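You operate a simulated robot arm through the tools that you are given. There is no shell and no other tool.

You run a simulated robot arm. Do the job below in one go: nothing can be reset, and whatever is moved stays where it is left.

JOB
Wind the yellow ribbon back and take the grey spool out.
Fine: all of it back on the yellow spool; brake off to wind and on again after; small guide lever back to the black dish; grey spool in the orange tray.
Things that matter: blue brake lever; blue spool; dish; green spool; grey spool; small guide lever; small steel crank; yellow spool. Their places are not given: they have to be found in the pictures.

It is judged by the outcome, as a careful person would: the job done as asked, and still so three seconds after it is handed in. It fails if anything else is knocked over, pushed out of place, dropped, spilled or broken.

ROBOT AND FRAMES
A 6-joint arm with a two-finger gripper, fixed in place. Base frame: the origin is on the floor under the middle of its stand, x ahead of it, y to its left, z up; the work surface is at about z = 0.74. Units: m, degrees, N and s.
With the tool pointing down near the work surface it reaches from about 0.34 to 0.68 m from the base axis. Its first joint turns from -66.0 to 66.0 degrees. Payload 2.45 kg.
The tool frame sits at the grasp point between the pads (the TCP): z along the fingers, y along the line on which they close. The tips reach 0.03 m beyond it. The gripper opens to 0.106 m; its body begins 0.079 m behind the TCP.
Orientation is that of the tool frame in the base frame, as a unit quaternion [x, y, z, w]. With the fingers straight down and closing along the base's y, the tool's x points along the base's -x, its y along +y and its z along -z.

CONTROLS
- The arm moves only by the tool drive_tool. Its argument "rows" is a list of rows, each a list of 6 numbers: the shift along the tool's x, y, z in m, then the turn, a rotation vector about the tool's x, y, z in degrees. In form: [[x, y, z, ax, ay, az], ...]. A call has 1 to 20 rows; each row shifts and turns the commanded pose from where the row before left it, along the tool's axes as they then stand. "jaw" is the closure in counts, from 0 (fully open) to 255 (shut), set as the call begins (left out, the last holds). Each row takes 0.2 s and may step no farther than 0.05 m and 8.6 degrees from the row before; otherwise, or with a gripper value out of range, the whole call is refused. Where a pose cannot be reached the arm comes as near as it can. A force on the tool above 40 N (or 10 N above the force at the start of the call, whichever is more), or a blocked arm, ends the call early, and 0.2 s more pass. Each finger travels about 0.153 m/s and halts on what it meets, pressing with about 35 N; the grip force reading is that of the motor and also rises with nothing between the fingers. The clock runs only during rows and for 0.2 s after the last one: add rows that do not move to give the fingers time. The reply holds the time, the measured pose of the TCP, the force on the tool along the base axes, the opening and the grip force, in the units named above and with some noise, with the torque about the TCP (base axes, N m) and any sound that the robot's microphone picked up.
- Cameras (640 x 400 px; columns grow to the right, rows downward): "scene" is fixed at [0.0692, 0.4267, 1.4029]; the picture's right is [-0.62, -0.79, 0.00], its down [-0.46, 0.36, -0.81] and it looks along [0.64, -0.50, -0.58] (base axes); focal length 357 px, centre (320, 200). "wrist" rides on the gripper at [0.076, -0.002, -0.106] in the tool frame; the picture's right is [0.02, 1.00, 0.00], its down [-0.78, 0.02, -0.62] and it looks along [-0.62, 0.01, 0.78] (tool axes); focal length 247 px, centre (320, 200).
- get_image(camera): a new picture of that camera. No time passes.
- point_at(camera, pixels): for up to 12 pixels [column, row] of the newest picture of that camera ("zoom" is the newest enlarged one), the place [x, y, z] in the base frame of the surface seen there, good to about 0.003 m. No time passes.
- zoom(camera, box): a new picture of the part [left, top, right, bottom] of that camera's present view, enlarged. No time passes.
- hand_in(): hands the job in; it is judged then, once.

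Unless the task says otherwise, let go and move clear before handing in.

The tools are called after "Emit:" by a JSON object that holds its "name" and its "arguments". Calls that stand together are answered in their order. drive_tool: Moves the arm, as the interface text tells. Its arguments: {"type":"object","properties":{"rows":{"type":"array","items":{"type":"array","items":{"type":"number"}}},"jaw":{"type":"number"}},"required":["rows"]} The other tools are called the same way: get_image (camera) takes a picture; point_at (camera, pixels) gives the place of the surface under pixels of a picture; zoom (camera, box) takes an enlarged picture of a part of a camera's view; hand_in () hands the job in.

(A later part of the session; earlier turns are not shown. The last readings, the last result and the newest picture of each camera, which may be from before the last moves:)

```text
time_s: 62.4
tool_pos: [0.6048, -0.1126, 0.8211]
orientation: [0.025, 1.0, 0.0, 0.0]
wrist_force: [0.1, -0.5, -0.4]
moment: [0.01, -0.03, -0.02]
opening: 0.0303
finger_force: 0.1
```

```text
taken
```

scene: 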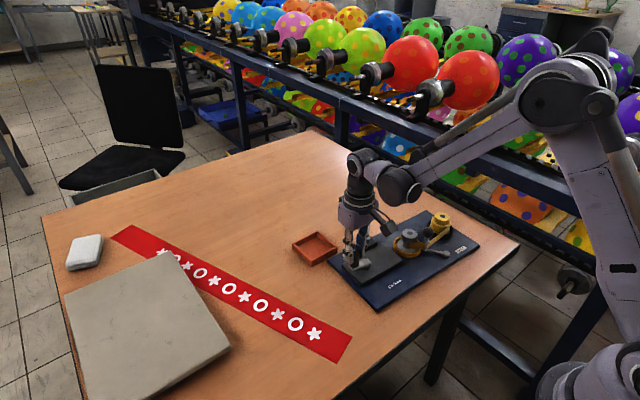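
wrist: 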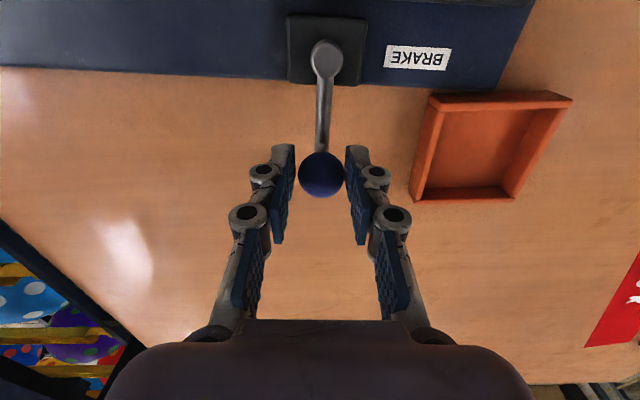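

The lever is nearly square to the board edge again, still with no resistance. I'll continue in 2° steps until the stop is felt.

Emit:
{"name": "drive_tool", "arguments": {"rows": [[0.0001, 0.002, 0, 0, 0, -2], [0, 0, 0, 0, 0, 0]]}}

Emit:
{"name": "drive_tool", "arguments": {"rows": [[0, 0.002, 0, 0, 0, -2], [0, 0, 0, 0, 0, 0]]}}

Emit:
{"name": "drive_tool", "arguments": {"rows": [[0, 0.0015, 0, 0, 0, -1], [0, 0, 0, 0, 0, 0]]}}

```text
time_s: 63.0
tool_pos: [0.6042, -0.1111, 0.8231]
orientation: [0.007, 1.0, 0.0, 0.0]
wrist_force: [0.0, -0.8, 0.0]
moment: [0.0, -0.01, 0.01]
opening: 0.0306
finger_force: 0.0
```

```text
time_s: 63.6
tool_pos: [0.6036, -0.1086, 0.8216]
orientation: [-0.008, 1.0, -0.001, 0.001]
wrist_force: [0.4, -2.9, 0.6]
moment: [-0.06, -0.02, 0.0]
opening: 0.0328
finger_force: 2.2
```

```text
time_s: 64.2
tool_pos: [0.6043, -0.1076, 0.8214]
orientation: [-0.017, 1.0, -0.002, 0.0]
wrist_force: [-2.5, -6.0, 0.1]
moment: [-0.14, 0.07, -0.09]
opening: 0.0347
finger_force: 3.8
```

The force is rising steadily to 6 N, so the brake is back at its original stop. I'll back off, open and lift clear.

Emit:
{"name": "drive_tool", "arguments": {"rows": [[0, -0.004, 0, 0, 0, 0], [0, -0.002, 0, 0, 0, 0], [0, 0, 0, 0, 0, 0]], "jaw": 176}}

Emit:
{"name": "drive_tool", "arguments": {"rows": [[0, 0, -0.02, 0, 0, 0], [0, 0, -0.03, 0, 0, 0], [0, 0, -0.04, 0, 0, 0], [0, 0, -0.04, 0, 0, 0], [0, 0, 0, 0, 0, 2], [0, 0, 0, 0, 0, 0]], "jaw": 140}}

Emit:
{"name": "get_image", "arguments": {"camera": "wrist"}}

Emit:
{"name": "zoom", "arguments": {"camera": "scene", "box": [280, 200, 490, 330]}}

```text
time_s: 65.0
tool_pos: [0.6036, -0.1124, 0.8221]
orientation: [-0.017, 1.0, 0.0, 0.002]
wrist_force: [-0.2, -0.2, 0.6]
moment: [0.02, -0.01, 0.01]
opening: 0.0329
finger_force: 0.2
```

```text
time_s: 66.4
tool_pos: [0.6045, -0.1132, 0.9515]
orientation: [0.0, 1.0, 0.0, 0.0]
wrist_force: [0.5, -0.2, -0.3]
moment: [-0.03, -0.03, -0.04]
opening: 0.048
finger_force: 0.2
```

```text
taken
```

wrist: 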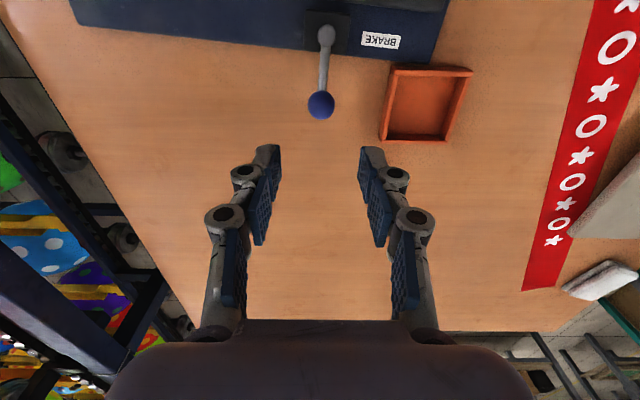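

```text
3.05 times, centred on (385, 265) of scene
```

zoom: 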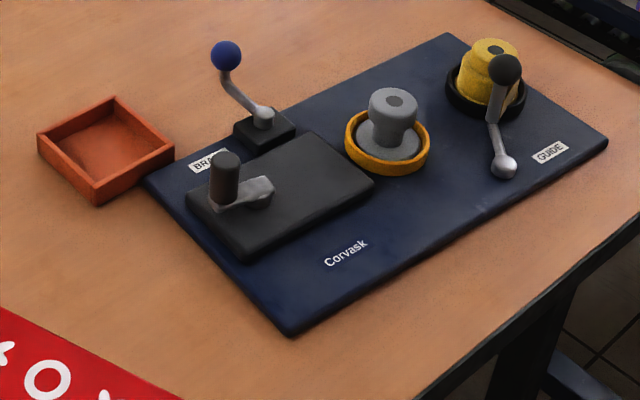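

The brake is on and the board hasn't moved since. Now for the grey spool: I'll move above it and measure.

Emit:
{"name": "drive_tool", "arguments": {"rows": [[0.0329, -0.0155, 0.005, 0, 0, 0], [0.0329, -0.0155, 0.005, 0, 0, 0], [0.0329, -0.0155, 0.005, 0, 0, 0], [0.0329, -0.0155, 0.005, 0, 0, 0], [0, 0, 0, 0, 0, 0]], "jaw": 60}}

Emit:
{"name": "get_image", "arguments": {"camera": "wrist"}}

Emit:
{"name": "zoom", "arguments": {"camera": "wrist", "box": [230, 40, 430, 180]}}

```text
time_s: 67.6
tool_pos: [0.4694, -0.1743, 0.9325]
orientation: [-0.001, 1.0, 0.0, 0.0]
wrist_force: [0.1, -0.9, -0.1]
moment: [-0.01, 0.0, -0.03]
opening: 0.0811
finger_force: 0.1
```

```text
taken
```

wrist: 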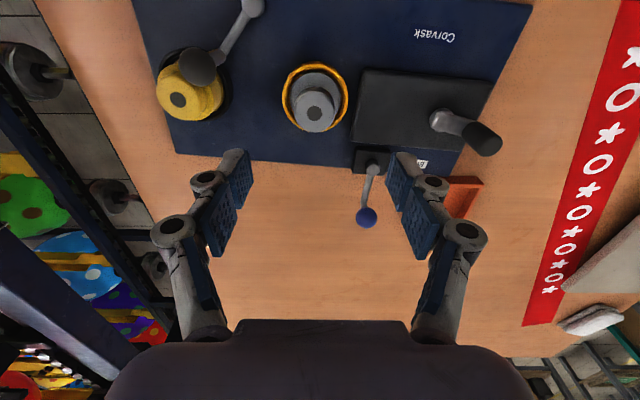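

```text
2.86 times, centred on (330, 110) of wrist
```

zoom: 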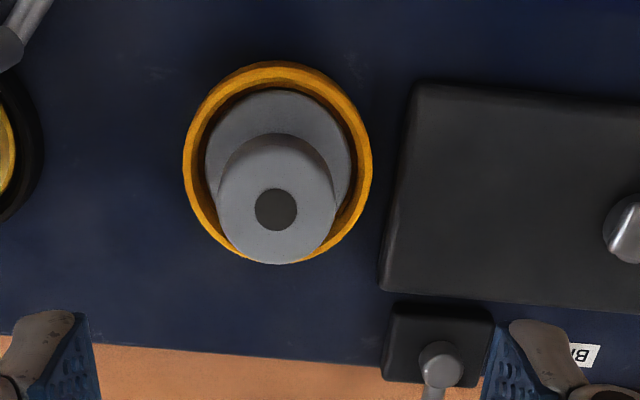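

Emit:
{"name": "point_at", "arguments": {"camera": "zoom", "pixels": [[276, 210], [222, 210], [330, 210], [276, 160], [276, 260], [276, 110], [240, 120], [185, 160], [370, 160], [275, 66], [345, 190], [440, 355]]}}

Emit:
{"name": "zoom", "arguments": {"camera": "scene", "box": [385, 215, 445, 265]}}

```text
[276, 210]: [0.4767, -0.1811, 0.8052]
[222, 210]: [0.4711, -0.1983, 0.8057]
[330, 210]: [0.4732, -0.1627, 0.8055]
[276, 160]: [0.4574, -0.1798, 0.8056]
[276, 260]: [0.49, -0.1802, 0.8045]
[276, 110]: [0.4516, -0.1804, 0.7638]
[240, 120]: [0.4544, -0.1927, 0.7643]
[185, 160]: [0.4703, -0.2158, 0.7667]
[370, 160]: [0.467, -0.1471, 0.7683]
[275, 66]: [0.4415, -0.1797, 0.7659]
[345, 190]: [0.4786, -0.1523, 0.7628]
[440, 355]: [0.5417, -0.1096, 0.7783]
```

```text
8.00 times, centred on (415, 240) of scene
```

zoom: 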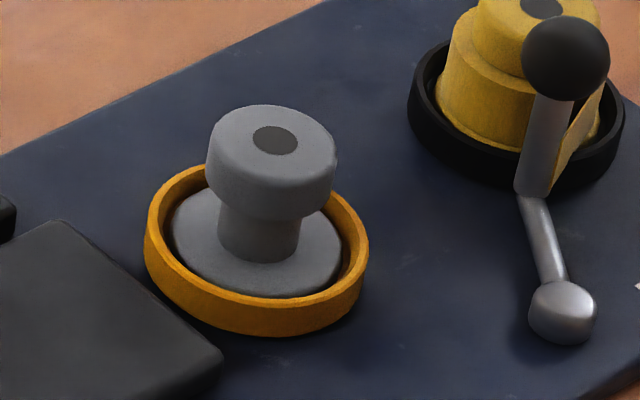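

The grey spool is centred at (0.474,-0.1805), with a cap 0.035 wide and its top at z 0.8055. I'll go down around the cap and stop above the flange.

Emit:
{"name": "drive_tool", "arguments": {"rows": [[-0.0046, -0.0062, 0.03, 0, 0, 0], [0, 0, 0.035, 0, 0, 0], [0, 0, 0.035, 0, 0, 0], [0, 0, 0.015, 0, 0, 0], [0, 0, 0.009, 0, 0, 0], [0, 0, 0, 0, 0, 0]], "jaw": 105}}

Emit:
{"name": "get_image", "arguments": {"camera": "wrist"}}

Emit:
{"name": "zoom", "arguments": {"camera": "scene", "box": [360, 190, 460, 265]}}

```text
time_s: 69.0
tool_pos: [0.4778, -0.1807, 0.8062]
orientation: [0.0, 1.0, 0.0, 0.0]
wrist_force: [0.1, -0.1, 0.2]
moment: [0.02, -0.04, -0.01]
opening: 0.0621
finger_force: 0.0
```

```text
taken
```

wrist: 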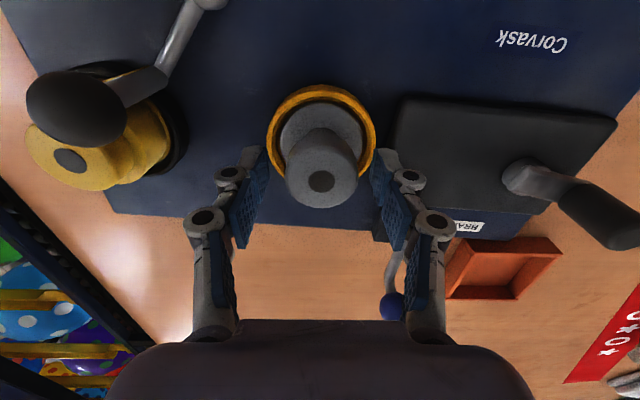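

```text
5.33 times, centred on (410, 228) of scene
```

zoom: 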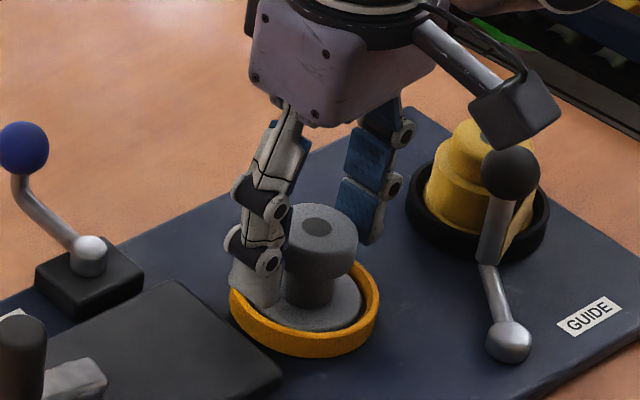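

The cap is centred between the fingers at wrist pixel (320,180). I'll close on it.

Emit:
{"name": "drive_tool", "arguments": {"rows": [[0, 0, 0, 0, 0, 0], [0, 0, 0, 0, 0, 0], [0, 0, 0, 0, 0, 0]], "jaw": 255}}

Emit:
{"name": "zoom", "arguments": {"camera": "scene", "box": [360, 190, 460, 265]}}

```text
time_s: 69.8
tool_pos: [0.4778, -0.1797, 0.8082]
orientation: [0.0, 1.0, 0.0, 0.0]
wrist_force: [-0.7, 2.6, 3.0]
moment: [0.09, 0.07, -0.02]
opening: 0.0371
finger_force: 35.3
```

```text
5.33 times, centred on (410, 228) of scene
```

zoom: 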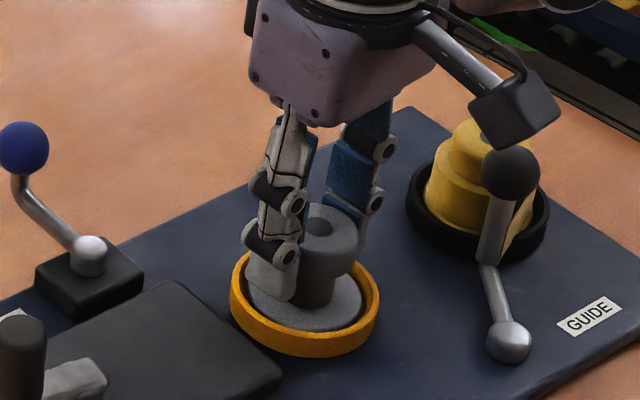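

The jaw stopped at 0.037 on the cap with only a small side force. I'll lift straight up slowly and watch the force.

Emit:
{"name": "drive_tool", "arguments": {"rows": [[0, 0, -0.005, 0, 0, 0], [0, 0, -0.008, 0, 0, 0], [0, 0, -0.01, 0, 0, 0], [0, 0, 0, 0, 0, 0]]}}

Emit:
{"name": "zoom", "arguments": {"camera": "scene", "box": [360, 190, 460, 265]}}

```text
time_s: 70.8
tool_pos: [0.478, -0.1825, 0.8299]
orientation: [0.0, 1.0, 0.001, 0.0]
wrist_force: [0.0, 0.4, 0.0]
moment: [-0.02, 0.02, -0.02]
opening: 0.0375
finger_force: 34.8
```

```text
5.33 times, centred on (410, 228) of scene
```

zoom: 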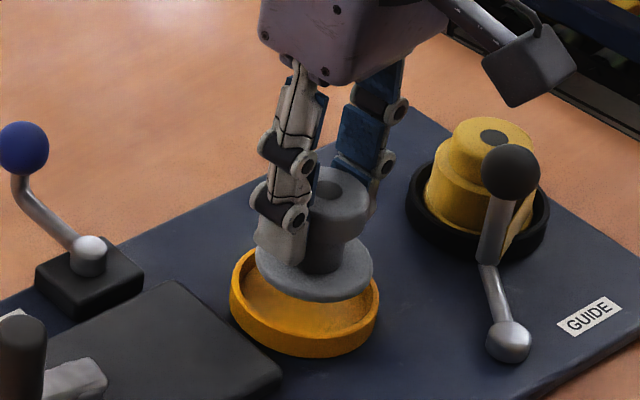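

The grey spool lifted cleanly out of its ring. I'll raise it well above everything and measure the orange tray in the scene view.

Emit:
{"name": "drive_tool", "arguments": {"rows": [[0, 0, -0.03, 0, 0, 0], [0, 0, -0.03, 0, 0, 0], [0, 0, -0.03, 0, 0, 0], [0, 0, 0, 0, 0, 0]]}}

Emit:
{"name": "zoom", "arguments": {"camera": "scene", "box": [280, 220, 350, 275]}}

```text
time_s: 71.8
tool_pos: [0.481, -0.1797, 0.9206]
orientation: [0.0, 1.0, 0.0, 0.0]
wrist_force: [0.2, 0.5, -1.6]
moment: [-0.01, 0.0, 0.0]
opening: 0.0376
finger_force: 34.7
```

```text
7.27 times, centred on (315, 248) of scene
```

zoom: 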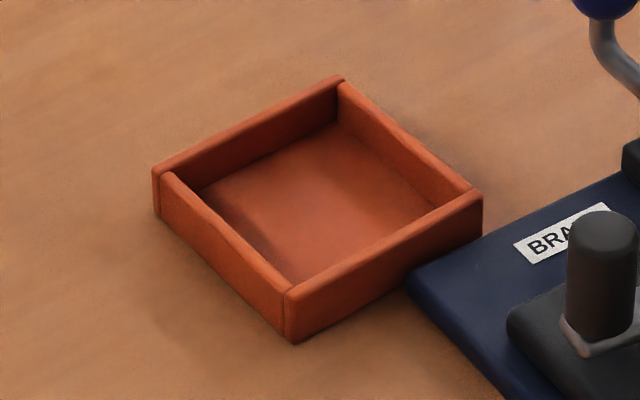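

The board's corner is close to the tray, but the tray itself hasn't moved from its original pixels. I'll measure the tray's rim and floor.

Emit:
{"name": "point_at", "arguments": {"camera": "zoom", "pixels": [[160, 170], [340, 80], [478, 193], [290, 292], [320, 200], [200, 190], [330, 130], [435, 207], [290, 275], [410, 275]]}}

```text
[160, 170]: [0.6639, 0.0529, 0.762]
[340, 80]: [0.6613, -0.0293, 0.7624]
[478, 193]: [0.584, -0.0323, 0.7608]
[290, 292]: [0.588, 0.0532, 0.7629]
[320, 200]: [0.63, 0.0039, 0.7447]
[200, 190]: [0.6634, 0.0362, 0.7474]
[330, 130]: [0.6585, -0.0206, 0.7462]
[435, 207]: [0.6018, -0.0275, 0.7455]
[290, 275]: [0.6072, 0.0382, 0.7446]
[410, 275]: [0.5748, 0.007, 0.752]
```

The tray's rim spans x 0.585–0.663 and y -0.031–0.053, so its centre is (0.624,0.011), with the floor at z 0.745. I'll carry the spool over it at height.

Emit:
{"name": "drive_tool", "arguments": {"rows": [[-0.0236, 0.0318, 0, 0, 0, 0], [-0.0236, 0.0318, 0, 0, 0, 0], [-0.0236, 0.0318, 0, 0, 0, 0], [-0.0236, 0.0318, 0, 0, 0, 0], [-0.0236, 0.0318, 0, 0, 0, 0], [-0.0236, 0.0318, 0, 0, 0, 0], [0, 0, 0, 0, 0, 0]]}}

Emit:
{"name": "get_image", "arguments": {"camera": "wrist"}}

Emit:
{"name": "zoom", "arguments": {"camera": "scene", "box": [250, 170, 410, 280]}}

```text
time_s: 73.4
tool_pos: [0.6231, 0.0114, 0.9208]
orientation: [0.0, 1.0, 0.0, 0.0]
wrist_force: [0.8, 0.3, -0.1]
moment: [-0.02, 0.01, -0.02]
opening: 0.0375
finger_force: 34.8
```

```text
taken
```

wrist: 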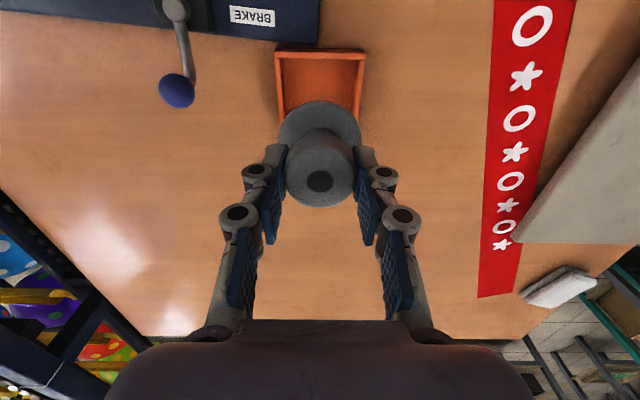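

```text
3.64 times, centred on (330, 225) of scene
```

zoom: 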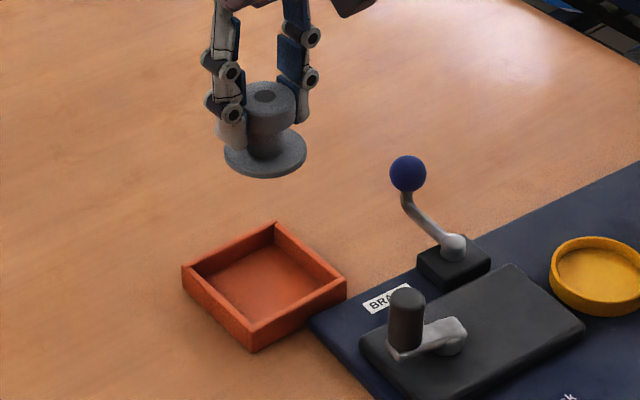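

The spool hangs over the tray. I'll check the spool's measured centre against the tray's centre before lowering.

Emit:
{"name": "point_at", "arguments": {"camera": "wrist", "pixels": [[320, 182], [320, 160], [320, 205], [287, 178], [354, 178], [280, 125], [361, 125], [320, 103], [278, 55], [362, 57], [285, 100]]}}

```text
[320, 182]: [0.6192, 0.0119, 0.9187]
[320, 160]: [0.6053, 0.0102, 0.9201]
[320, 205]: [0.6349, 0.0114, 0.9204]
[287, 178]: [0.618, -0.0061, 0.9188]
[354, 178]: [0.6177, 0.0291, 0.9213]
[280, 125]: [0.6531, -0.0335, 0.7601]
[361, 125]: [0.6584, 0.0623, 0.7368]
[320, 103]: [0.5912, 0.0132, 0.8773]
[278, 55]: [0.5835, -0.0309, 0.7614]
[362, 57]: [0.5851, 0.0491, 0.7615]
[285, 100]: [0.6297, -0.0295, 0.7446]
```

The spool's centre is at (0.620,0.0115), 3 mm short of the tray's centre. I'll shift by that and lower most of the way.

Emit:
{"name": "drive_tool", "arguments": {"rows": [[-0.003, -0.0005, 0.03, 0, 0, 0], [0, 0, 0.03, 0, 0, 0], [0, 0, 0.03, 0, 0, 0], [0, 0, 0.02, 0, 0, 0], [0, 0, 0.005, 0, 0, 0], [0, 0, 0, 0, 0, 0]]}}

Emit:
{"name": "zoom", "arguments": {"camera": "scene", "box": [270, 200, 370, 280]}}

Emit:
{"name": "get_image", "arguments": {"camera": "wrist"}}

```text
time_s: 74.8
tool_pos: [0.6241, 0.0075, 0.8062]
orientation: [-0.001, 1.0, 0.0, 0.0]
wrist_force: [0.2, -0.2, -1.2]
moment: [-0.03, -0.03, -0.01]
opening: 0.0374
finger_force: 34.5
```

```text
5.00 times, centred on (320, 240) of scene
```

zoom: 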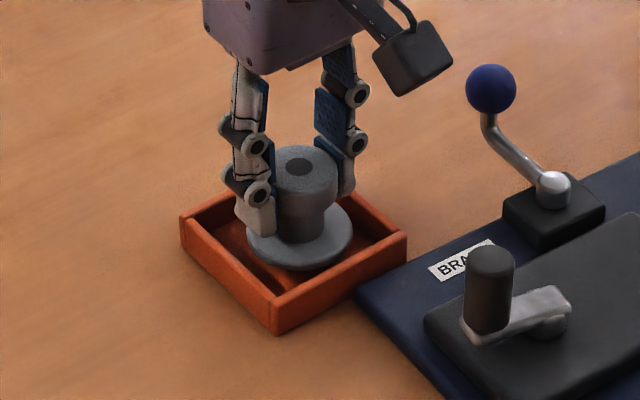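

```text
taken
```

wrist: 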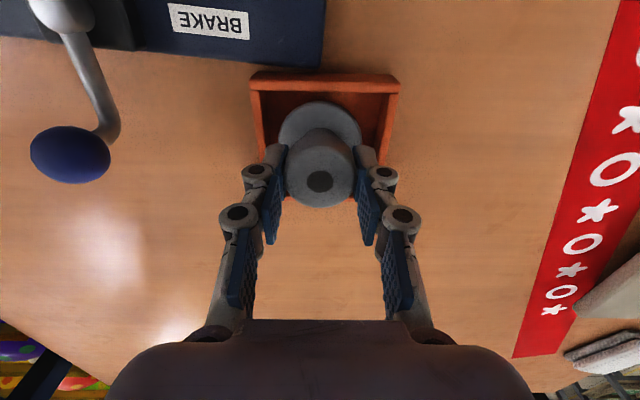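

The spool is inside the tray's outline, close to the floor. I'll check the margin to the tray's walls before the last few millimetres.

Emit:
{"name": "point_at", "arguments": {"camera": "wrist", "pixels": [[320, 104], [320, 94], [320, 82], [282, 125], [360, 125], [262, 130], [385, 120], [320, 180]]}}

```text
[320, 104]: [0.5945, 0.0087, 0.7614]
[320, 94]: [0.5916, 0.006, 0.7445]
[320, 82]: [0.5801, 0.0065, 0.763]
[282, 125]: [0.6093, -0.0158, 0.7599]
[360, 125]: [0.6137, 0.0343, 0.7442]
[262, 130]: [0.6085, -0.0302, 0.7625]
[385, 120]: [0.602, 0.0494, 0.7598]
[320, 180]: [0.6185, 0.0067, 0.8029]
```

The flange has about 4 mm to the -x wall, so I'll shift +3 mm in x and +2 mm in y, then lower in 1–2 mm steps until it touches down.

Emit:
{"name": "drive_tool", "arguments": {"rows": [[-0.003, 0.002, 0, 0, 0, 0], [0, 0, 0.002, 0, 0, 0], [0, 0, 0.0015, 0, 0, 0], [0, 0, 0, 0, 0, 0]]}}

Emit:
{"name": "drive_tool", "arguments": {"rows": [[0, 0, 0.0015, 0, 0, 0], [0, 0, 0, 0, 0, 0]]}}

Emit:
{"name": "drive_tool", "arguments": {"rows": [[0, 0, 0.001, 0, 0, 0], [0, 0, 0, 0, 0, 0]]}}

```text
time_s: 75.8
tool_pos: [0.6258, 0.0098, 0.8005]
orientation: [0.0, 1.0, 0.0, 0.001]
wrist_force: [0.4, -0.2, -0.7]
moment: [0.0, 0.02, 0.0]
opening: 0.0374
finger_force: 35.8
```

```text
time_s: 76.4
tool_pos: [0.6256, 0.0104, 0.8001]
orientation: [0.0, 1.0, 0.001, 0.0]
wrist_force: [-0.7, -0.8, 0.9]
moment: [0.01, -0.01, -0.02]
opening: 0.0373
finger_force: 35.1
```

```text
time_s: 77.0
tool_pos: [0.6254, 0.0098, 0.7988]
orientation: [0.0, 1.0, 0.0, 0.0]
wrist_force: [0.2, -0.6, 0.1]
moment: [0.01, -0.01, -0.04]
opening: 0.0369
finger_force: 34.8
```

No contact has shown yet at z about 0.799. I'll keep lowering by 1 mm at a time.

Emit:
{"name": "drive_tool", "arguments": {"rows": [[0, 0, 0.001, 0, 0, 0], [0, 0, 0, 0, 0, 0]]}}

Emit:
{"name": "drive_tool", "arguments": {"rows": [[0, 0, 0.001, 0, 0, 0], [0, 0, 0, 0, 0, 0]]}}

Emit:
{"name": "zoom", "arguments": {"camera": "scene", "box": [270, 200, 370, 280]}}

```text
time_s: 77.6
tool_pos: [0.626, 0.0112, 0.7983]
orientation: [0.0, 1.0, 0.0, 0.0]
wrist_force: [0.5, -0.3, -0.4]
moment: [0.02, 0.02, 0.03]
opening: 0.0373
finger_force: 35.3
```

```text
time_s: 78.2
tool_pos: [0.6257, 0.0114, 0.797]
orientation: [0.0, 1.0, 0.001, 0.0]
wrist_force: [-0.7, 0.3, -0.6]
moment: [-0.04, 0.0, -0.02]
opening: 0.0374
finger_force: 34.7
```

```text
5.00 times, centred on (320, 240) of scene
```

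zoom: 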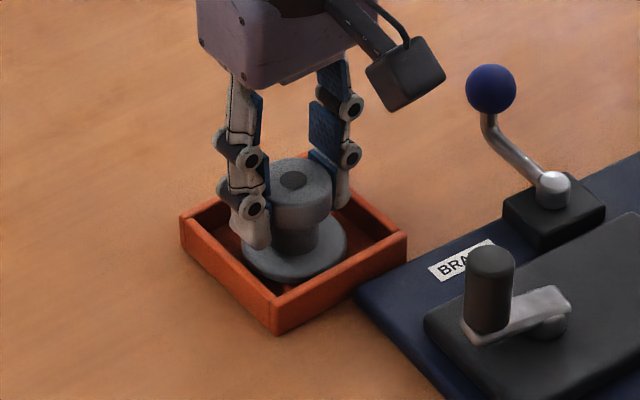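

Still no contact at 0.797. I'll continue down a millimetre at a time.

Emit:
{"name": "drive_tool", "arguments": {"rows": [[0, 0, 0.001, 0, 0, 0], [0, 0, 0, 0, 0, 0]]}}

Emit:
{"name": "drive_tool", "arguments": {"rows": [[0, 0, 0.001, 0, 0, 0], [0, 0, 0, 0, 0, 0]]}}

Emit:
{"name": "get_image", "arguments": {"camera": "wrist"}}

```text
time_s: 78.8
tool_pos: [0.6253, 0.0116, 0.7966]
orientation: [0.0, 1.0, 0.0, 0.0]
wrist_force: [-0.8, -0.3, -0.6]
moment: [-0.03, 0.0, 0.0]
opening: 0.0373
finger_force: 35.3
```

```text
time_s: 79.4
tool_pos: [0.6246, 0.0111, 0.7938]
orientation: [0.0, 1.0, -0.001, -0.001]
wrist_force: [0.4, 0.6, -0.7]
moment: [0.02, 0.01, 0.0]
opening: 0.0374
finger_force: 35.2
```

```text
taken
```

wrist: 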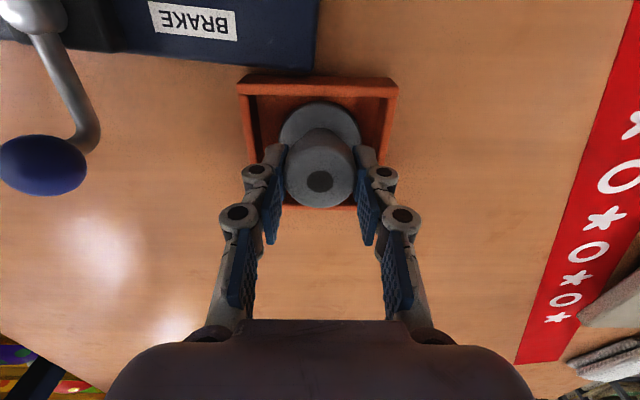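

Emit:
{"name": "point_at", "arguments": {"camera": "wrist", "pixels": [[320, 108], [300, 110], [345, 112], [320, 180], [265, 110], [270, 125], [370, 125], [320, 97]]}}

```text
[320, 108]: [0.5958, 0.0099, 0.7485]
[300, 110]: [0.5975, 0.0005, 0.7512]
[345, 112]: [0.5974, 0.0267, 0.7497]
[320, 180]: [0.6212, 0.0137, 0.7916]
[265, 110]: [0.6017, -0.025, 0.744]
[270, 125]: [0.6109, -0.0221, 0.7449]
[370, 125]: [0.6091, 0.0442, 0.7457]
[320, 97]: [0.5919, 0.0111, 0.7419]
```

The flange's top is at z about 0.750 with the floor at 0.745, so it is nearly down. I'll continue in 1 mm steps until contact.

Emit:
{"name": "drive_tool", "arguments": {"rows": [[0, 0, 0.001, 0, 0, 0], [0, 0, 0, 0, 0, 0]]}}

Emit:
{"name": "drive_tool", "arguments": {"rows": [[0, 0, 0.001, 0, 0, 0], [0, 0, 0, 0, 0, 0]]}}

```text
time_s: 80.0
tool_pos: [0.6258, 0.0113, 0.7941]
orientation: [0.0, 1.0, 0.0, 0.0]
wrist_force: [-0.3, 0.4, -0.5]
moment: [-0.02, 0.02, -0.02]
opening: 0.0371
finger_force: 34.8
```

```text
time_s: 80.6
tool_pos: [0.6248, 0.0115, 0.7942]
orientation: [0.0, 1.0, 0.0, 0.0]
wrist_force: [-0.1, 0.6, 0.2]
moment: [0.05, 0.0, 0.03]
opening: 0.0371
finger_force: 34.8
```

The height reading has stopped falling (0.794) and the force is changing sign, which hints at touchdown. One more millimetre should confirm it.

Emit:
{"name": "drive_tool", "arguments": {"rows": [[0, 0, 0.001, 0, 0, 0], [0, 0, 0, 0, 0, 0]]}}

Emit:
{"name": "zoom", "arguments": {"camera": "scene", "box": [285, 215, 355, 270]}}

```text
time_s: 81.2
tool_pos: [0.6248, 0.0124, 0.7934]
orientation: [0.0, 1.0, 0.0, 0.0]
wrist_force: [1.8, -0.1, 13.4]
moment: [0.08, 0.0, -0.02]
opening: 0.0371
finger_force: 35.2
```

```text
7.27 times, centred on (320, 242) of scene
```

zoom: 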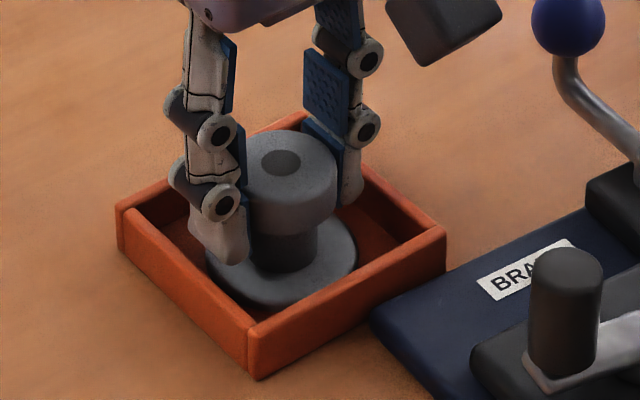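

The 13 N upward force confirms the spool is resting on the tray floor. I'll relieve it by 1 mm, open only slightly so the fingers stay inside the tray walls, then rise.

Emit:
{"name": "drive_tool", "arguments": {"rows": [[0, 0, -0.001, 0, 0, 0], [0, 0, 0, 0, 0, 0]]}}

Emit:
{"name": "drive_tool", "arguments": {"rows": [[0, 0, 0, 0, 0, 0], [0, 0, 0, 0, 0, 0], [0, 0, -0.01, 0, 0, 0], [0, 0, -0.02, 0, 0, 0], [0, 0, -0.03, 0, 0, 0], [0, 0, -0.04, 0, 0, 0], [0, 0, 0, 0, 0, 0]], "jaw": 150}}

Emit:
{"name": "get_image", "arguments": {"camera": "scene"}}

Emit:
{"name": "zoom", "arguments": {"camera": "scene", "box": [280, 200, 490, 330]}}

```text
time_s: 81.8
tool_pos: [0.6257, 0.0111, 0.7925]
orientation: [0.0, 1.0, 0.0, -0.001]
wrist_force: [1.5, 1.1, 3.6]
moment: [0.04, -0.04, -0.02]
opening: 0.037
finger_force: 35.3
```

```text
time_s: 83.4
tool_pos: [0.6258, 0.0143, 0.8925]
orientation: [0.0, 1.0, 0.0, 0.0]
wrist_force: [0.0, -0.2, 1.1]
moment: [0.01, 0.01, -0.02]
opening: 0.0436
finger_force: 0.0
```

```text
taken
```

scene: 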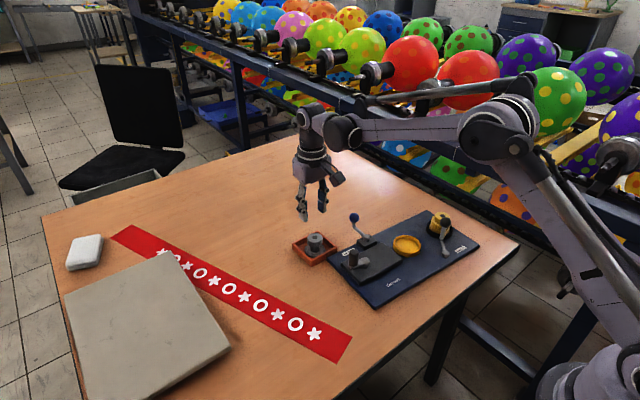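

```text
3.05 times, centred on (385, 265) of scene
```

zoom: 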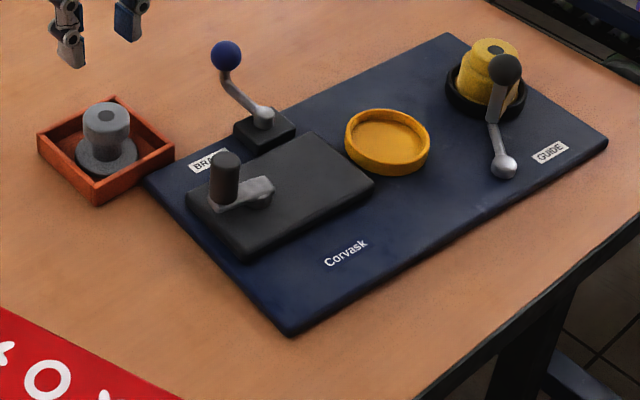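

The grey spool is standing in the tray, clear of the gripper. The board is still displaced by roughly (+0.015,-0.014) and turned about 4° clockwise from its original place, so I'll push it gently back. First I'll go to the original viewpoint for an exact comparison.

Emit:
{"name": "drive_tool", "arguments": {"rows": [[0, 0, -0.04, 0, 0, 0], [0.035, 0, -0.03, 0, 0, 0], [0.035, 0, -0.03, 0, 0, 0], [0.035, -0.005, -0.03, 0, 0, 0], [0.035, -0.005, -0.025, 0, 0, 0], [0.035, -0.005, -0.02, 0, 0, 0], [0.035, -0.005, 0, 0, 0, 0], [0.0426, -0.0075, -0.003, 0, 0, 0], [0, 0, 0, 0, 0, 0]], "jaw": 0}}

Emit:
{"name": "get_image", "arguments": {"camera": "wrist"}}

Emit:
{"name": "zoom", "arguments": {"camera": "scene", "box": [280, 200, 490, 330]}}

```text
time_s: 85.4
tool_pos: [0.3743, -0.0178, 1.0718]
orientation: [0.0, 1.0, -0.001, 0.0]
wrist_force: [-0.7, 0.1, 0.3]
moment: [0.03, -0.02, 0.01]
opening: 0.1061
finger_force: 0.1
```

```text
taken
```

wrist: 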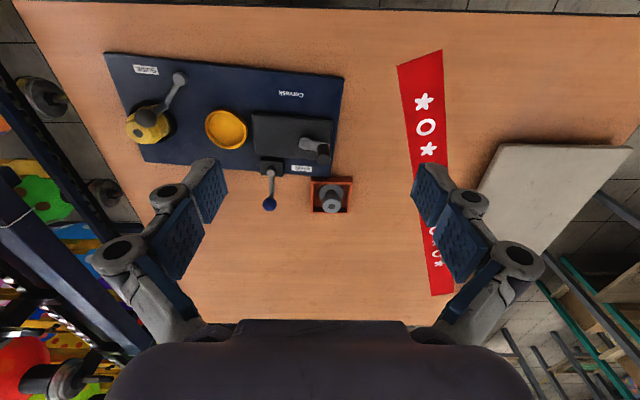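

```text
3.05 times, centred on (385, 265) of scene
```

zoom: 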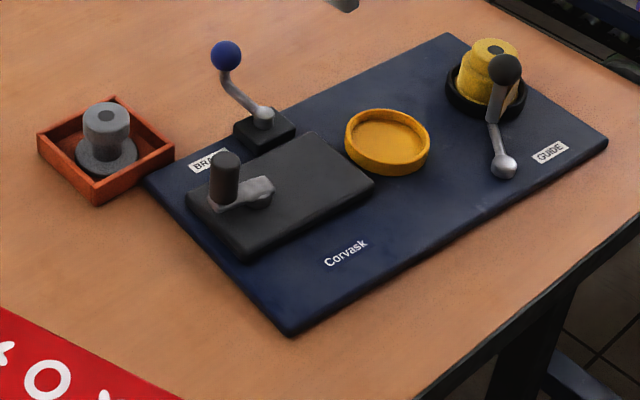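

Compared with the first wrist picture, the far-left corner of the board is nearly unchanged at (103,52), but the right side has moved down by about 20 px. I'll measure the corners and the gearbox faces.

Emit:
{"name": "point_at", "arguments": {"camera": "wrist", "pixels": [[107, 55], [341, 79], [332, 175], [254, 116], [332, 120], [326, 163], [255, 158], [146, 158], [270, 166], [270, 203], [302, 168]]}}

Emit:
{"name": "zoom", "arguments": {"camera": "wrist", "box": [220, 70, 380, 220]}}

```text
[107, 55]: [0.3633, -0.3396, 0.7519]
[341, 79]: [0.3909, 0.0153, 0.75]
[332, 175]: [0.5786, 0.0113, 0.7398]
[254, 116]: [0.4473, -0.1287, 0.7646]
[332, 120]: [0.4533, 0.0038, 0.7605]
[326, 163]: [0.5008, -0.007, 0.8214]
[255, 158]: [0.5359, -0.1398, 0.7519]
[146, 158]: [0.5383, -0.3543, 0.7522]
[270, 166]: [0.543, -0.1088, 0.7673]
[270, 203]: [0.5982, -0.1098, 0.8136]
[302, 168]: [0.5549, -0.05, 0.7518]
```

```text
2.67 times, centred on (300, 145) of wrist
```

zoom: 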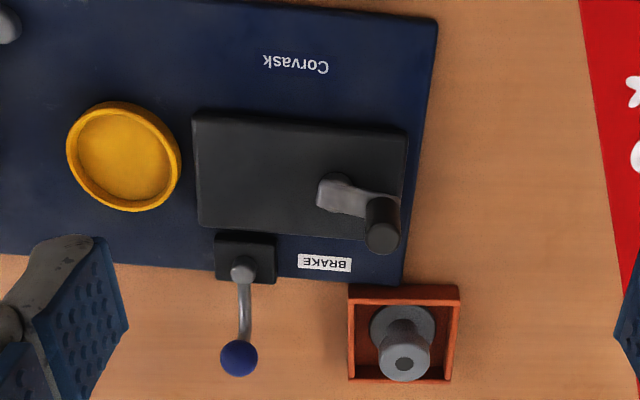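

I'll measure the gearbox's +x face and the free strip of board in front of it, where I plan to push.

Emit:
{"name": "point_at", "arguments": {"camera": "zoom", "pixels": [[295, 226], [295, 234], [295, 242], [345, 230], [345, 240], [200, 222], [395, 240], [300, 262], [350, 262], [395, 275], [290, 280], [352, 290]]}}

```text
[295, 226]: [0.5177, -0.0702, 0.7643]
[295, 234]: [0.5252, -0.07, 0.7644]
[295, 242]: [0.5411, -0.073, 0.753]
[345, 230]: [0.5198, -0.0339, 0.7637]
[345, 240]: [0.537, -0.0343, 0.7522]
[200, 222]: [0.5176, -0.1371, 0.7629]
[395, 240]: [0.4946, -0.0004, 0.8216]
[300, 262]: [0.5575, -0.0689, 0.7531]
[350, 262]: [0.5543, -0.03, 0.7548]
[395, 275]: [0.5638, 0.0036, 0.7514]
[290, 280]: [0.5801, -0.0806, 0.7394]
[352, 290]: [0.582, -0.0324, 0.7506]
```

The gearbox is about 0.08 m wide in x, which fits in the gripper, and it gives a firm hold for easing the board back. Before that I'll confirm the grey spool sits flat on the tray's floor.

Emit:
{"name": "point_at", "arguments": {"camera": "zoom", "pixels": [[404, 364], [380, 362], [428, 362], [404, 346], [404, 380], [395, 312], [378, 325], [430, 325], [365, 360], [443, 360]]}}

Emit:
{"name": "zoom", "arguments": {"camera": "scene", "box": [285, 215, 355, 270]}}

```text
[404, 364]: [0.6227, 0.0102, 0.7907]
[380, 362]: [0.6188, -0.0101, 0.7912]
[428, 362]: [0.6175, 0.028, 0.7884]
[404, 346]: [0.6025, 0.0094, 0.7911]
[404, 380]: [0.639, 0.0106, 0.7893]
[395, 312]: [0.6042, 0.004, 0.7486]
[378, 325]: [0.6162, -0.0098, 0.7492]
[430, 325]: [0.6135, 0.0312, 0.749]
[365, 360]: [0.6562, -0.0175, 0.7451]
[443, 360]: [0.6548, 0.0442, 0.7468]
```

```text
7.27 times, centred on (320, 242) of scene
```

zoom: 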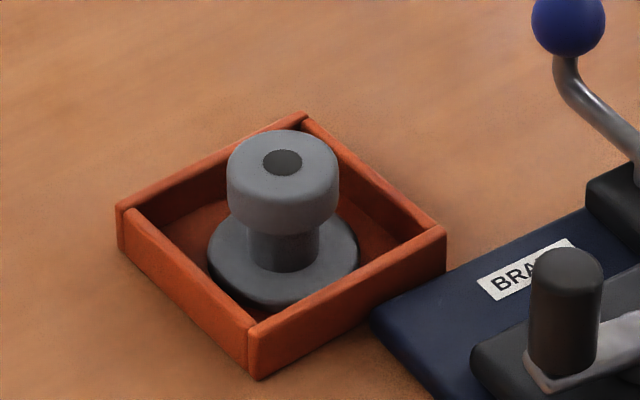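

The grey spool sits flat, with its top at z 0.790 and flange at 0.749. I'll move above the gearbox at about (0.4895,-0.06), turned so the fingers close along x and match the board's tilt.

Emit:
{"name": "drive_tool", "arguments": {"rows": [[-0.023, -0.0084, 0.034, 0, 0, 0], [-0.023, -0.0084, 0.034, 0, 0, 0], [-0.023, -0.0084, 0.034, 0, 0, 0], [-0.023, -0.0084, 0.034, 0, 0, 0], [-0.023, -0.0084, 0.034, 0, 0, 0], [0, 0, 0, 0, 0, -8.6], [0, 0, 0, 0, 0, -8.6], [0, 0, 0, 0, 0, -8.6], [0, 0, 0, 0, 0, -8.6], [0, 0, 0, 0, 0, -8.6], [0, 0, 0, 0, 0, -8.6], [0, 0, 0, 0, 0, -8.6], [0, 0, 0, 0, 0, -8.6], [0, 0, 0, 0, 0, -8.6], [0, 0, 0, 0, 0, -8.6], [0, 0, 0, 0, 0, 0]], "jaw": 0}}

Emit:
{"name": "get_image", "arguments": {"camera": "wrist"}}

Emit:
{"name": "get_image", "arguments": {"camera": "scene"}}

```text
time_s: 88.8
tool_pos: [0.4875, -0.0585, 0.902]
orientation: [-0.682, 0.731, 0.0, 0.0]
wrist_force: [0.1, 0.5, -0.8]
moment: [0.0, -0.01, -0.04]
opening: 0.1058
finger_force: 0.1
```

```text
taken
```

wrist: 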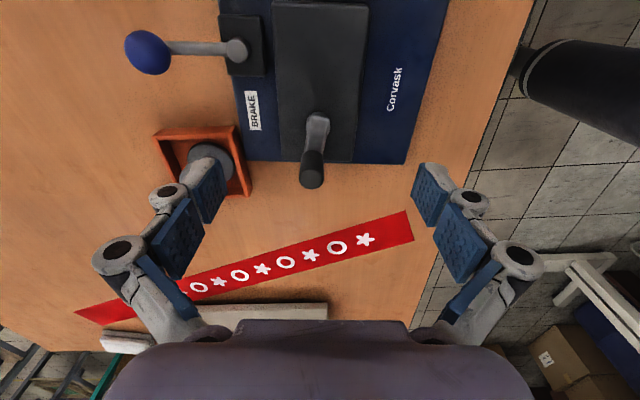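

```text
taken
```

scene: 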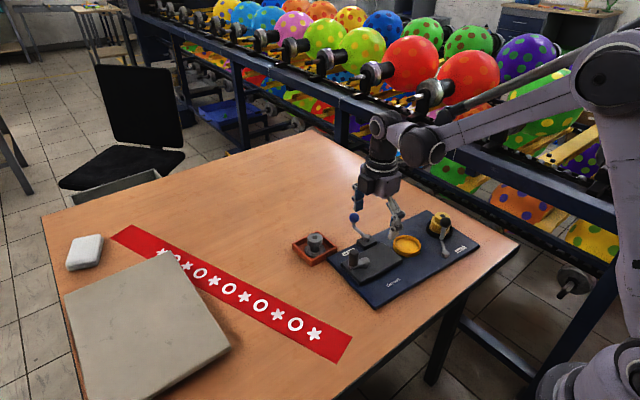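

The view shows the gearbox centred under the gripper, with the brake block clear on the left and the crank below. I'll descend to z 0.805 and check clearances.

Emit:
{"name": "drive_tool", "arguments": {"rows": [[0, 0, 0.03, 0, 0, 0], [0, 0, 0.03, 0, 0, 0], [0, 0, 0.025, 0, 0, 0], [0, 0, 0.012, 0, 0, 0], [0, 0, 0, 0, 0, 0]], "jaw": 0}}

Emit:
{"name": "get_image", "arguments": {"camera": "wrist"}}

Emit:
{"name": "zoom", "arguments": {"camera": "scene", "box": [300, 190, 440, 300]}}

```text
time_s: 90.0
tool_pos: [0.4866, -0.0569, 0.8054]
orientation: [-0.682, 0.731, 0.001, 0.0]
wrist_force: [0.4, -0.1, 0.6]
moment: [0.0, 0.0, -0.01]
opening: 0.1061
finger_force: 0.1
```

```text
taken
```

wrist: 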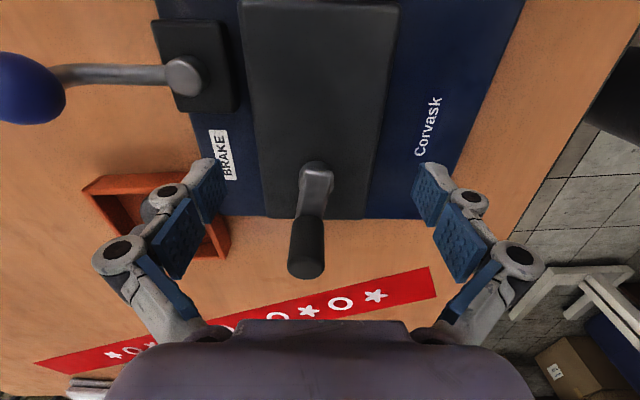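

```text
3.64 times, centred on (370, 245) of scene
```

zoom: 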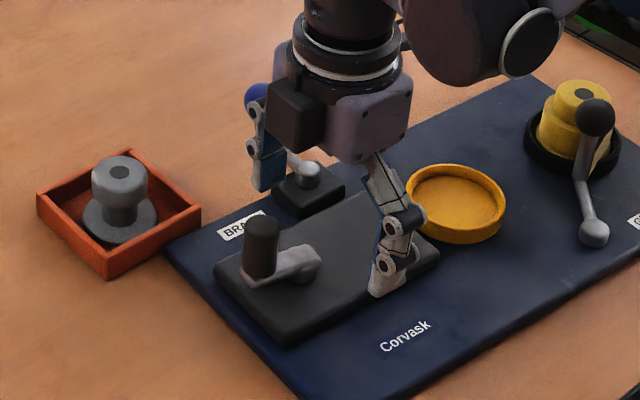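

The fingers straddle the gearbox with clearance to the brake block and the crank. I'll go down to z 0.788, so the pads face the gearbox's sides, then close.

Emit:
{"name": "drive_tool", "arguments": {"rows": [[0, 0, 0.006, 0, 0, 0], [0, 0, 0.006, 0, 0, 0], [0, 0, 0.005, 0, 0, 0], [0, 0, 0, 0, 0, 0]], "jaw": 0}}

Emit:
{"name": "zoom", "arguments": {"camera": "scene", "box": [320, 200, 430, 290]}}

Emit:
{"name": "get_image", "arguments": {"camera": "wrist"}}

```text
time_s: 91.0
tool_pos: [0.4877, -0.0587, 0.7869]
orientation: [-0.682, 0.731, 0.001, 0.0]
wrist_force: [0.8, -0.9, -0.3]
moment: [-0.02, -0.01, 0.04]
opening: 0.1058
finger_force: 0.1
```

```text
4.44 times, centred on (375, 245) of scene
```

zoom: 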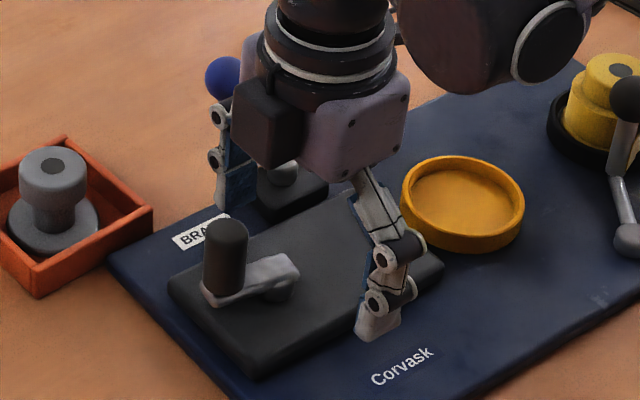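

```text
taken
```

wrist: 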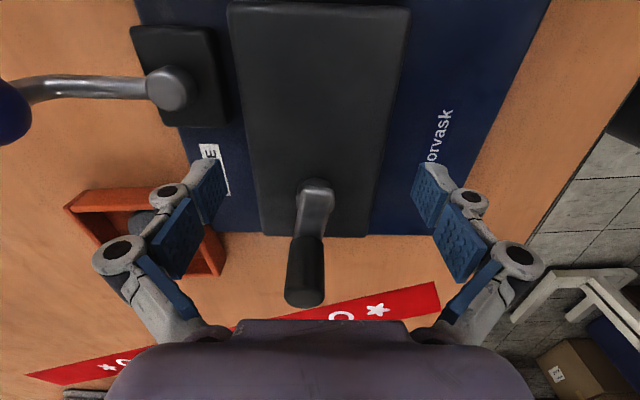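

Everything is clear. I'll close the jaw on the gearbox's sides and watch the forces.

Emit:
{"name": "drive_tool", "arguments": {"rows": [[0, 0, 0, 0, 0, 0], [0, 0, 0, 0, 0, 0], [0, 0, 0, 0, 0, 0]], "jaw": 100}}

Emit:
{"name": "zoom", "arguments": {"camera": "scene", "box": [280, 200, 490, 330]}}

Emit:
{"name": "get_image", "arguments": {"camera": "wrist"}}

```text
time_s: 91.5
tool_pos: [0.4869, -0.0576, 0.7932]
orientation: [-0.682, 0.732, 0.0, 0.001]
wrist_force: [0.7, 0.7, 91.2]
moment: [0.05, 0.31, -0.04]
opening: 0.0598
finger_force: 34.6
stopped in row 2: the force on the tool passed its limit at 51 N (the readings are from after the stop); the commanded pose is now the measured one
```

```text
3.05 times, centred on (385, 265) of scene
```

zoom: 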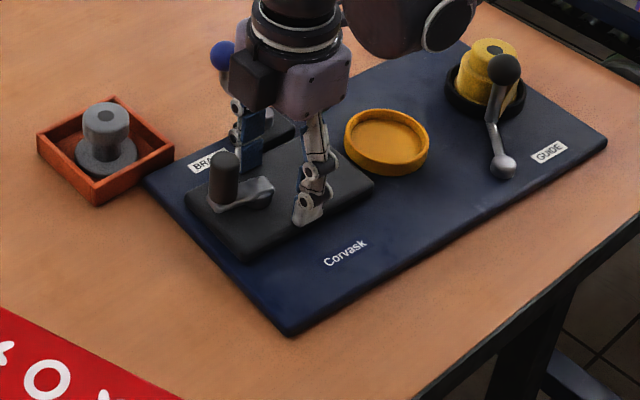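

```text
taken
```

wrist: 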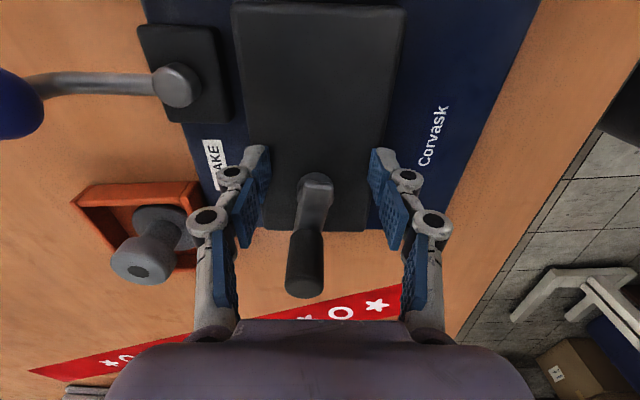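

The fingertips slipped over the gearbox's rounded edge onto its top and are pressing down hard. I'll raise the tool at once to relieve it.

Emit:
{"name": "drive_tool", "arguments": {"rows": [[0, 0, -0.01, 0, 0, 0], [0, 0, -0.015, 0, 0, 0], [0, 0, -0.02, 0, 0, 0], [0, 0, 0, 0, 0, 0]]}}

Emit:
{"name": "zoom", "arguments": {"camera": "scene", "box": [280, 200, 490, 330]}}

Emit:
{"name": "get_image", "arguments": {"camera": "wrist"}}

```text
time_s: 92.5
tool_pos: [0.4884, -0.0594, 0.8331]
orientation: [-0.682, 0.731, -0.001, 0.0]
wrist_force: [0.3, 0.2, -0.3]
moment: [-0.03, 0.02, -0.01]
opening: 0.0644
finger_force: 0.0
```

```text
3.05 times, centred on (385, 265) of scene
```

zoom: 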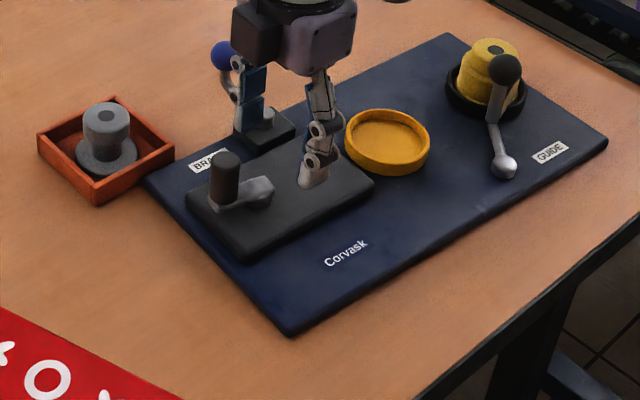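

```text
taken
```

wrist: 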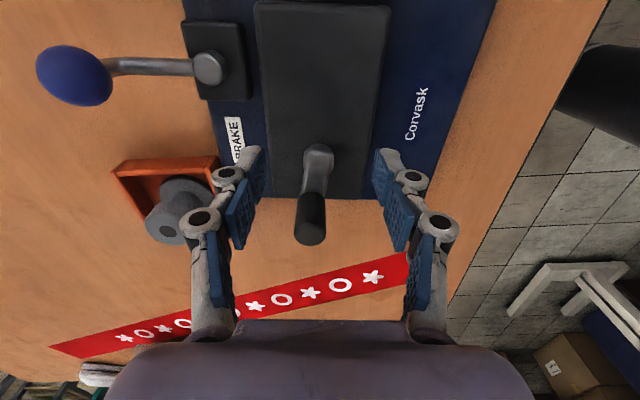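

Nothing has moved or been marked, and the board is as before. Instead of gripping, I'll nudge with closed fingers against the gearbox's +x face, so I'm rising, turning back to zero yaw and moving in front of that face.

Emit:
{"name": "drive_tool", "arguments": {"rows": [[0, 0, -0.03, 0, 0, 0], [0, 0, -0.02, 0, 0, 0], [0, 0, 0, 0, 0, 8.6], [0, 0, 0, 0, 0, 8.6], [0, 0, 0, 0, 0, 8.6], [0, 0, 0, 0, 0, 8.6], [0, 0, 0, 0, 0, 8.6], [0, 0, 0, 0, 0, 8.6], [0, 0, 0, 0, 0, 8.6], [0, 0, 0, 0, 0, 8.6], [0, 0, 0, 0, 0, 8.6], [0, 0, 0, 0, 0, 8.6], [-0.034, 0.012, 0, 0, 0, 0], [-0.034, 0.0124, 0, 0, 0, 0], [0, 0, 0, 0, 0, 0]], "jaw": 255}}

Emit:
{"name": "get_image", "arguments": {"camera": "wrist"}}

Emit:
{"name": "zoom", "arguments": {"camera": "scene", "box": [280, 200, 490, 330]}}

```text
time_s: 95.7
tool_pos: [0.5558, -0.0346, 0.8835]
orientation: [0.001, 1.0, 0.0, 0.001]
wrist_force: [-0.3, 0.0, 0.0]
moment: [0.03, 0.01, 0.0]
opening: 0.0
finger_force: 28.7
```

```text
taken
```

wrist: 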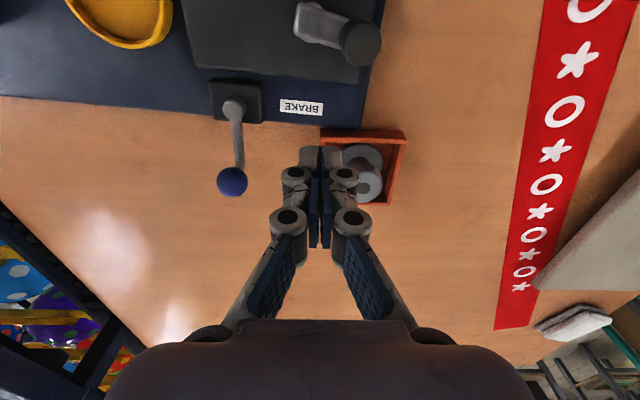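

```text
3.05 times, centred on (385, 265) of scene
```

zoom: 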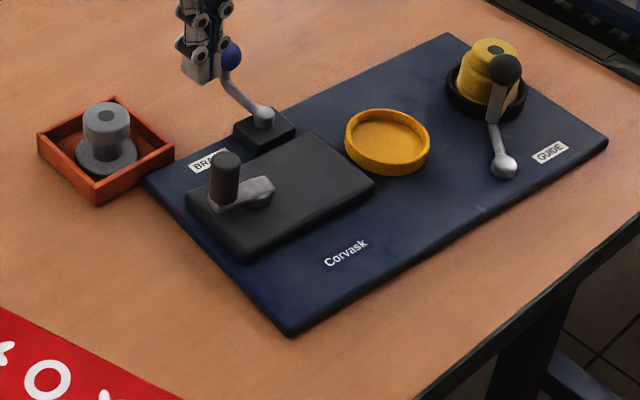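

The spot below the tool is on the free strip beside the BRAKE label, 15 mm from the gearbox's face. I'll descend there with the closed fingers to about z 0.79.

Emit:
{"name": "drive_tool", "arguments": {"rows": [[0, 0, 0.03, 0, 0, 0], [0, 0, 0.03, 0, 0, 0], [0, 0, 0.02, 0, 0, 0], [0, 0, 0.008, 0, 0, 0], [0, 0, 0.005, 0, 0, 0], [0, 0, 0, 0, 0, 0]], "jaw": 255}}

Emit:
{"name": "get_image", "arguments": {"camera": "wrist"}}

Emit:
{"name": "zoom", "arguments": {"camera": "scene", "box": [300, 200, 420, 290]}}

```text
time_s: 97.0
tool_pos: [0.5555, -0.0361, 0.7904]
orientation: [0.0, 1.0, 0.001, 0.001]
wrist_force: [-0.2, 0.3, 0.9]
moment: [-0.04, -0.01, 0.0]
opening: 0.0001
finger_force: 28.9
```

```text
taken
```

wrist: 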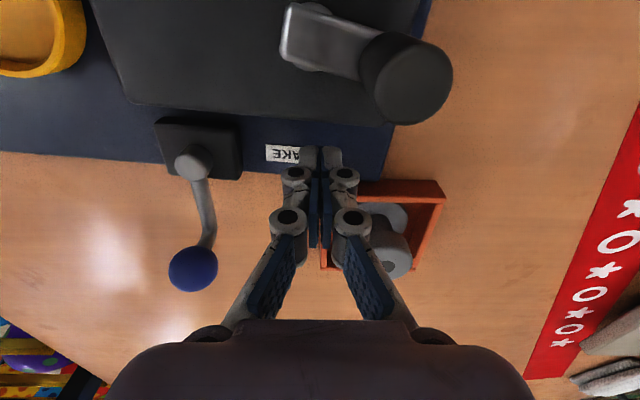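

```text
4.44 times, centred on (360, 245) of scene
```

zoom: 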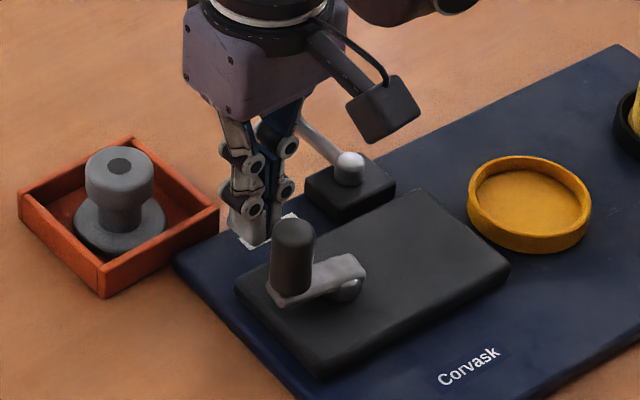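

The fingertips are just above the strip. The gearbox's edge is rounded, so I'll lower another 5 mm to get a firm contact on its face.

Emit:
{"name": "drive_tool", "arguments": {"rows": [[0, 0, 0.003, 0, 0, 0], [0, 0, 0.002, 0, 0, 0], [0, 0, 0, 0, 0, 0]]}}

Emit:
{"name": "drive_tool", "arguments": {"rows": [[0.003, 0, 0, 0, 0, 0], [0.003, 0, 0, 0, 0, 0], [0.002, 0, 0, 0, 0, 0], [0.002, 0, 0, 0, 0, 0], [0, 0, 0, 0, 0, 0]]}}

```text
time_s: 97.8
tool_pos: [0.5552, -0.0342, 0.7853]
orientation: [0.001, 1.0, 0.0, 0.001]
wrist_force: [0.2, 0.6, 0.3]
moment: [0.01, 0.01, -0.04]
opening: 0.0
finger_force: 28.3
```

```text
time_s: 99.0
tool_pos: [0.5445, -0.0345, 0.7866]
orientation: [0.0, 1.0, -0.001, 0.001]
wrist_force: [-0.1, 0.3, 0.2]
moment: [0.02, 0.01, 0.03]
opening: 0.0002
finger_force: 28.8
```

No contact yet at x 0.5445. I'll continue in 1–2 mm steps.

Emit:
{"name": "drive_tool", "arguments": {"rows": [[0.002, 0, 0, 0, 0, 0], [0.0015, 0, 0, 0, 0, 0], [0, 0, 0, 0, 0, 0]]}}

Emit:
{"name": "drive_tool", "arguments": {"rows": [[0.002, 0, 0, 0, 0, 0], [0, 0, 0, 0, 0, 0]]}}

Emit:
{"name": "drive_tool", "arguments": {"rows": [[0.002, 0, 0, 0, 0, 0], [0, 0, 0, 0, 0, 0]]}}

```text
time_s: 99.8
tool_pos: [0.5423, -0.0346, 0.7856]
orientation: [0.0, 1.0, -0.001, 0.002]
wrist_force: [13.2, -0.4, -5.4]
moment: [-0.06, -0.35, -0.1]
opening: 0.0
finger_force: 28.9
```

```text
time_s: 100.5
tool_pos: [0.5409, -0.0353, 0.7867]
orientation: [-0.001, 1.0, -0.001, 0.004]
wrist_force: [21.8, -3.7, 8.9]
moment: [0.03, -0.4, -0.22]
opening: 0.0
finger_force: 28.5
```

```text
time_s: 101.0
tool_pos: [0.5393, -0.0344, 0.7878]
orientation: [0.001, 1.0, 0.0, 0.006]
wrist_force: [24.2, -1.3, 7.7]
moment: [0.08, -0.45, -0.23]
opening: 0.0
finger_force: 28.6
```

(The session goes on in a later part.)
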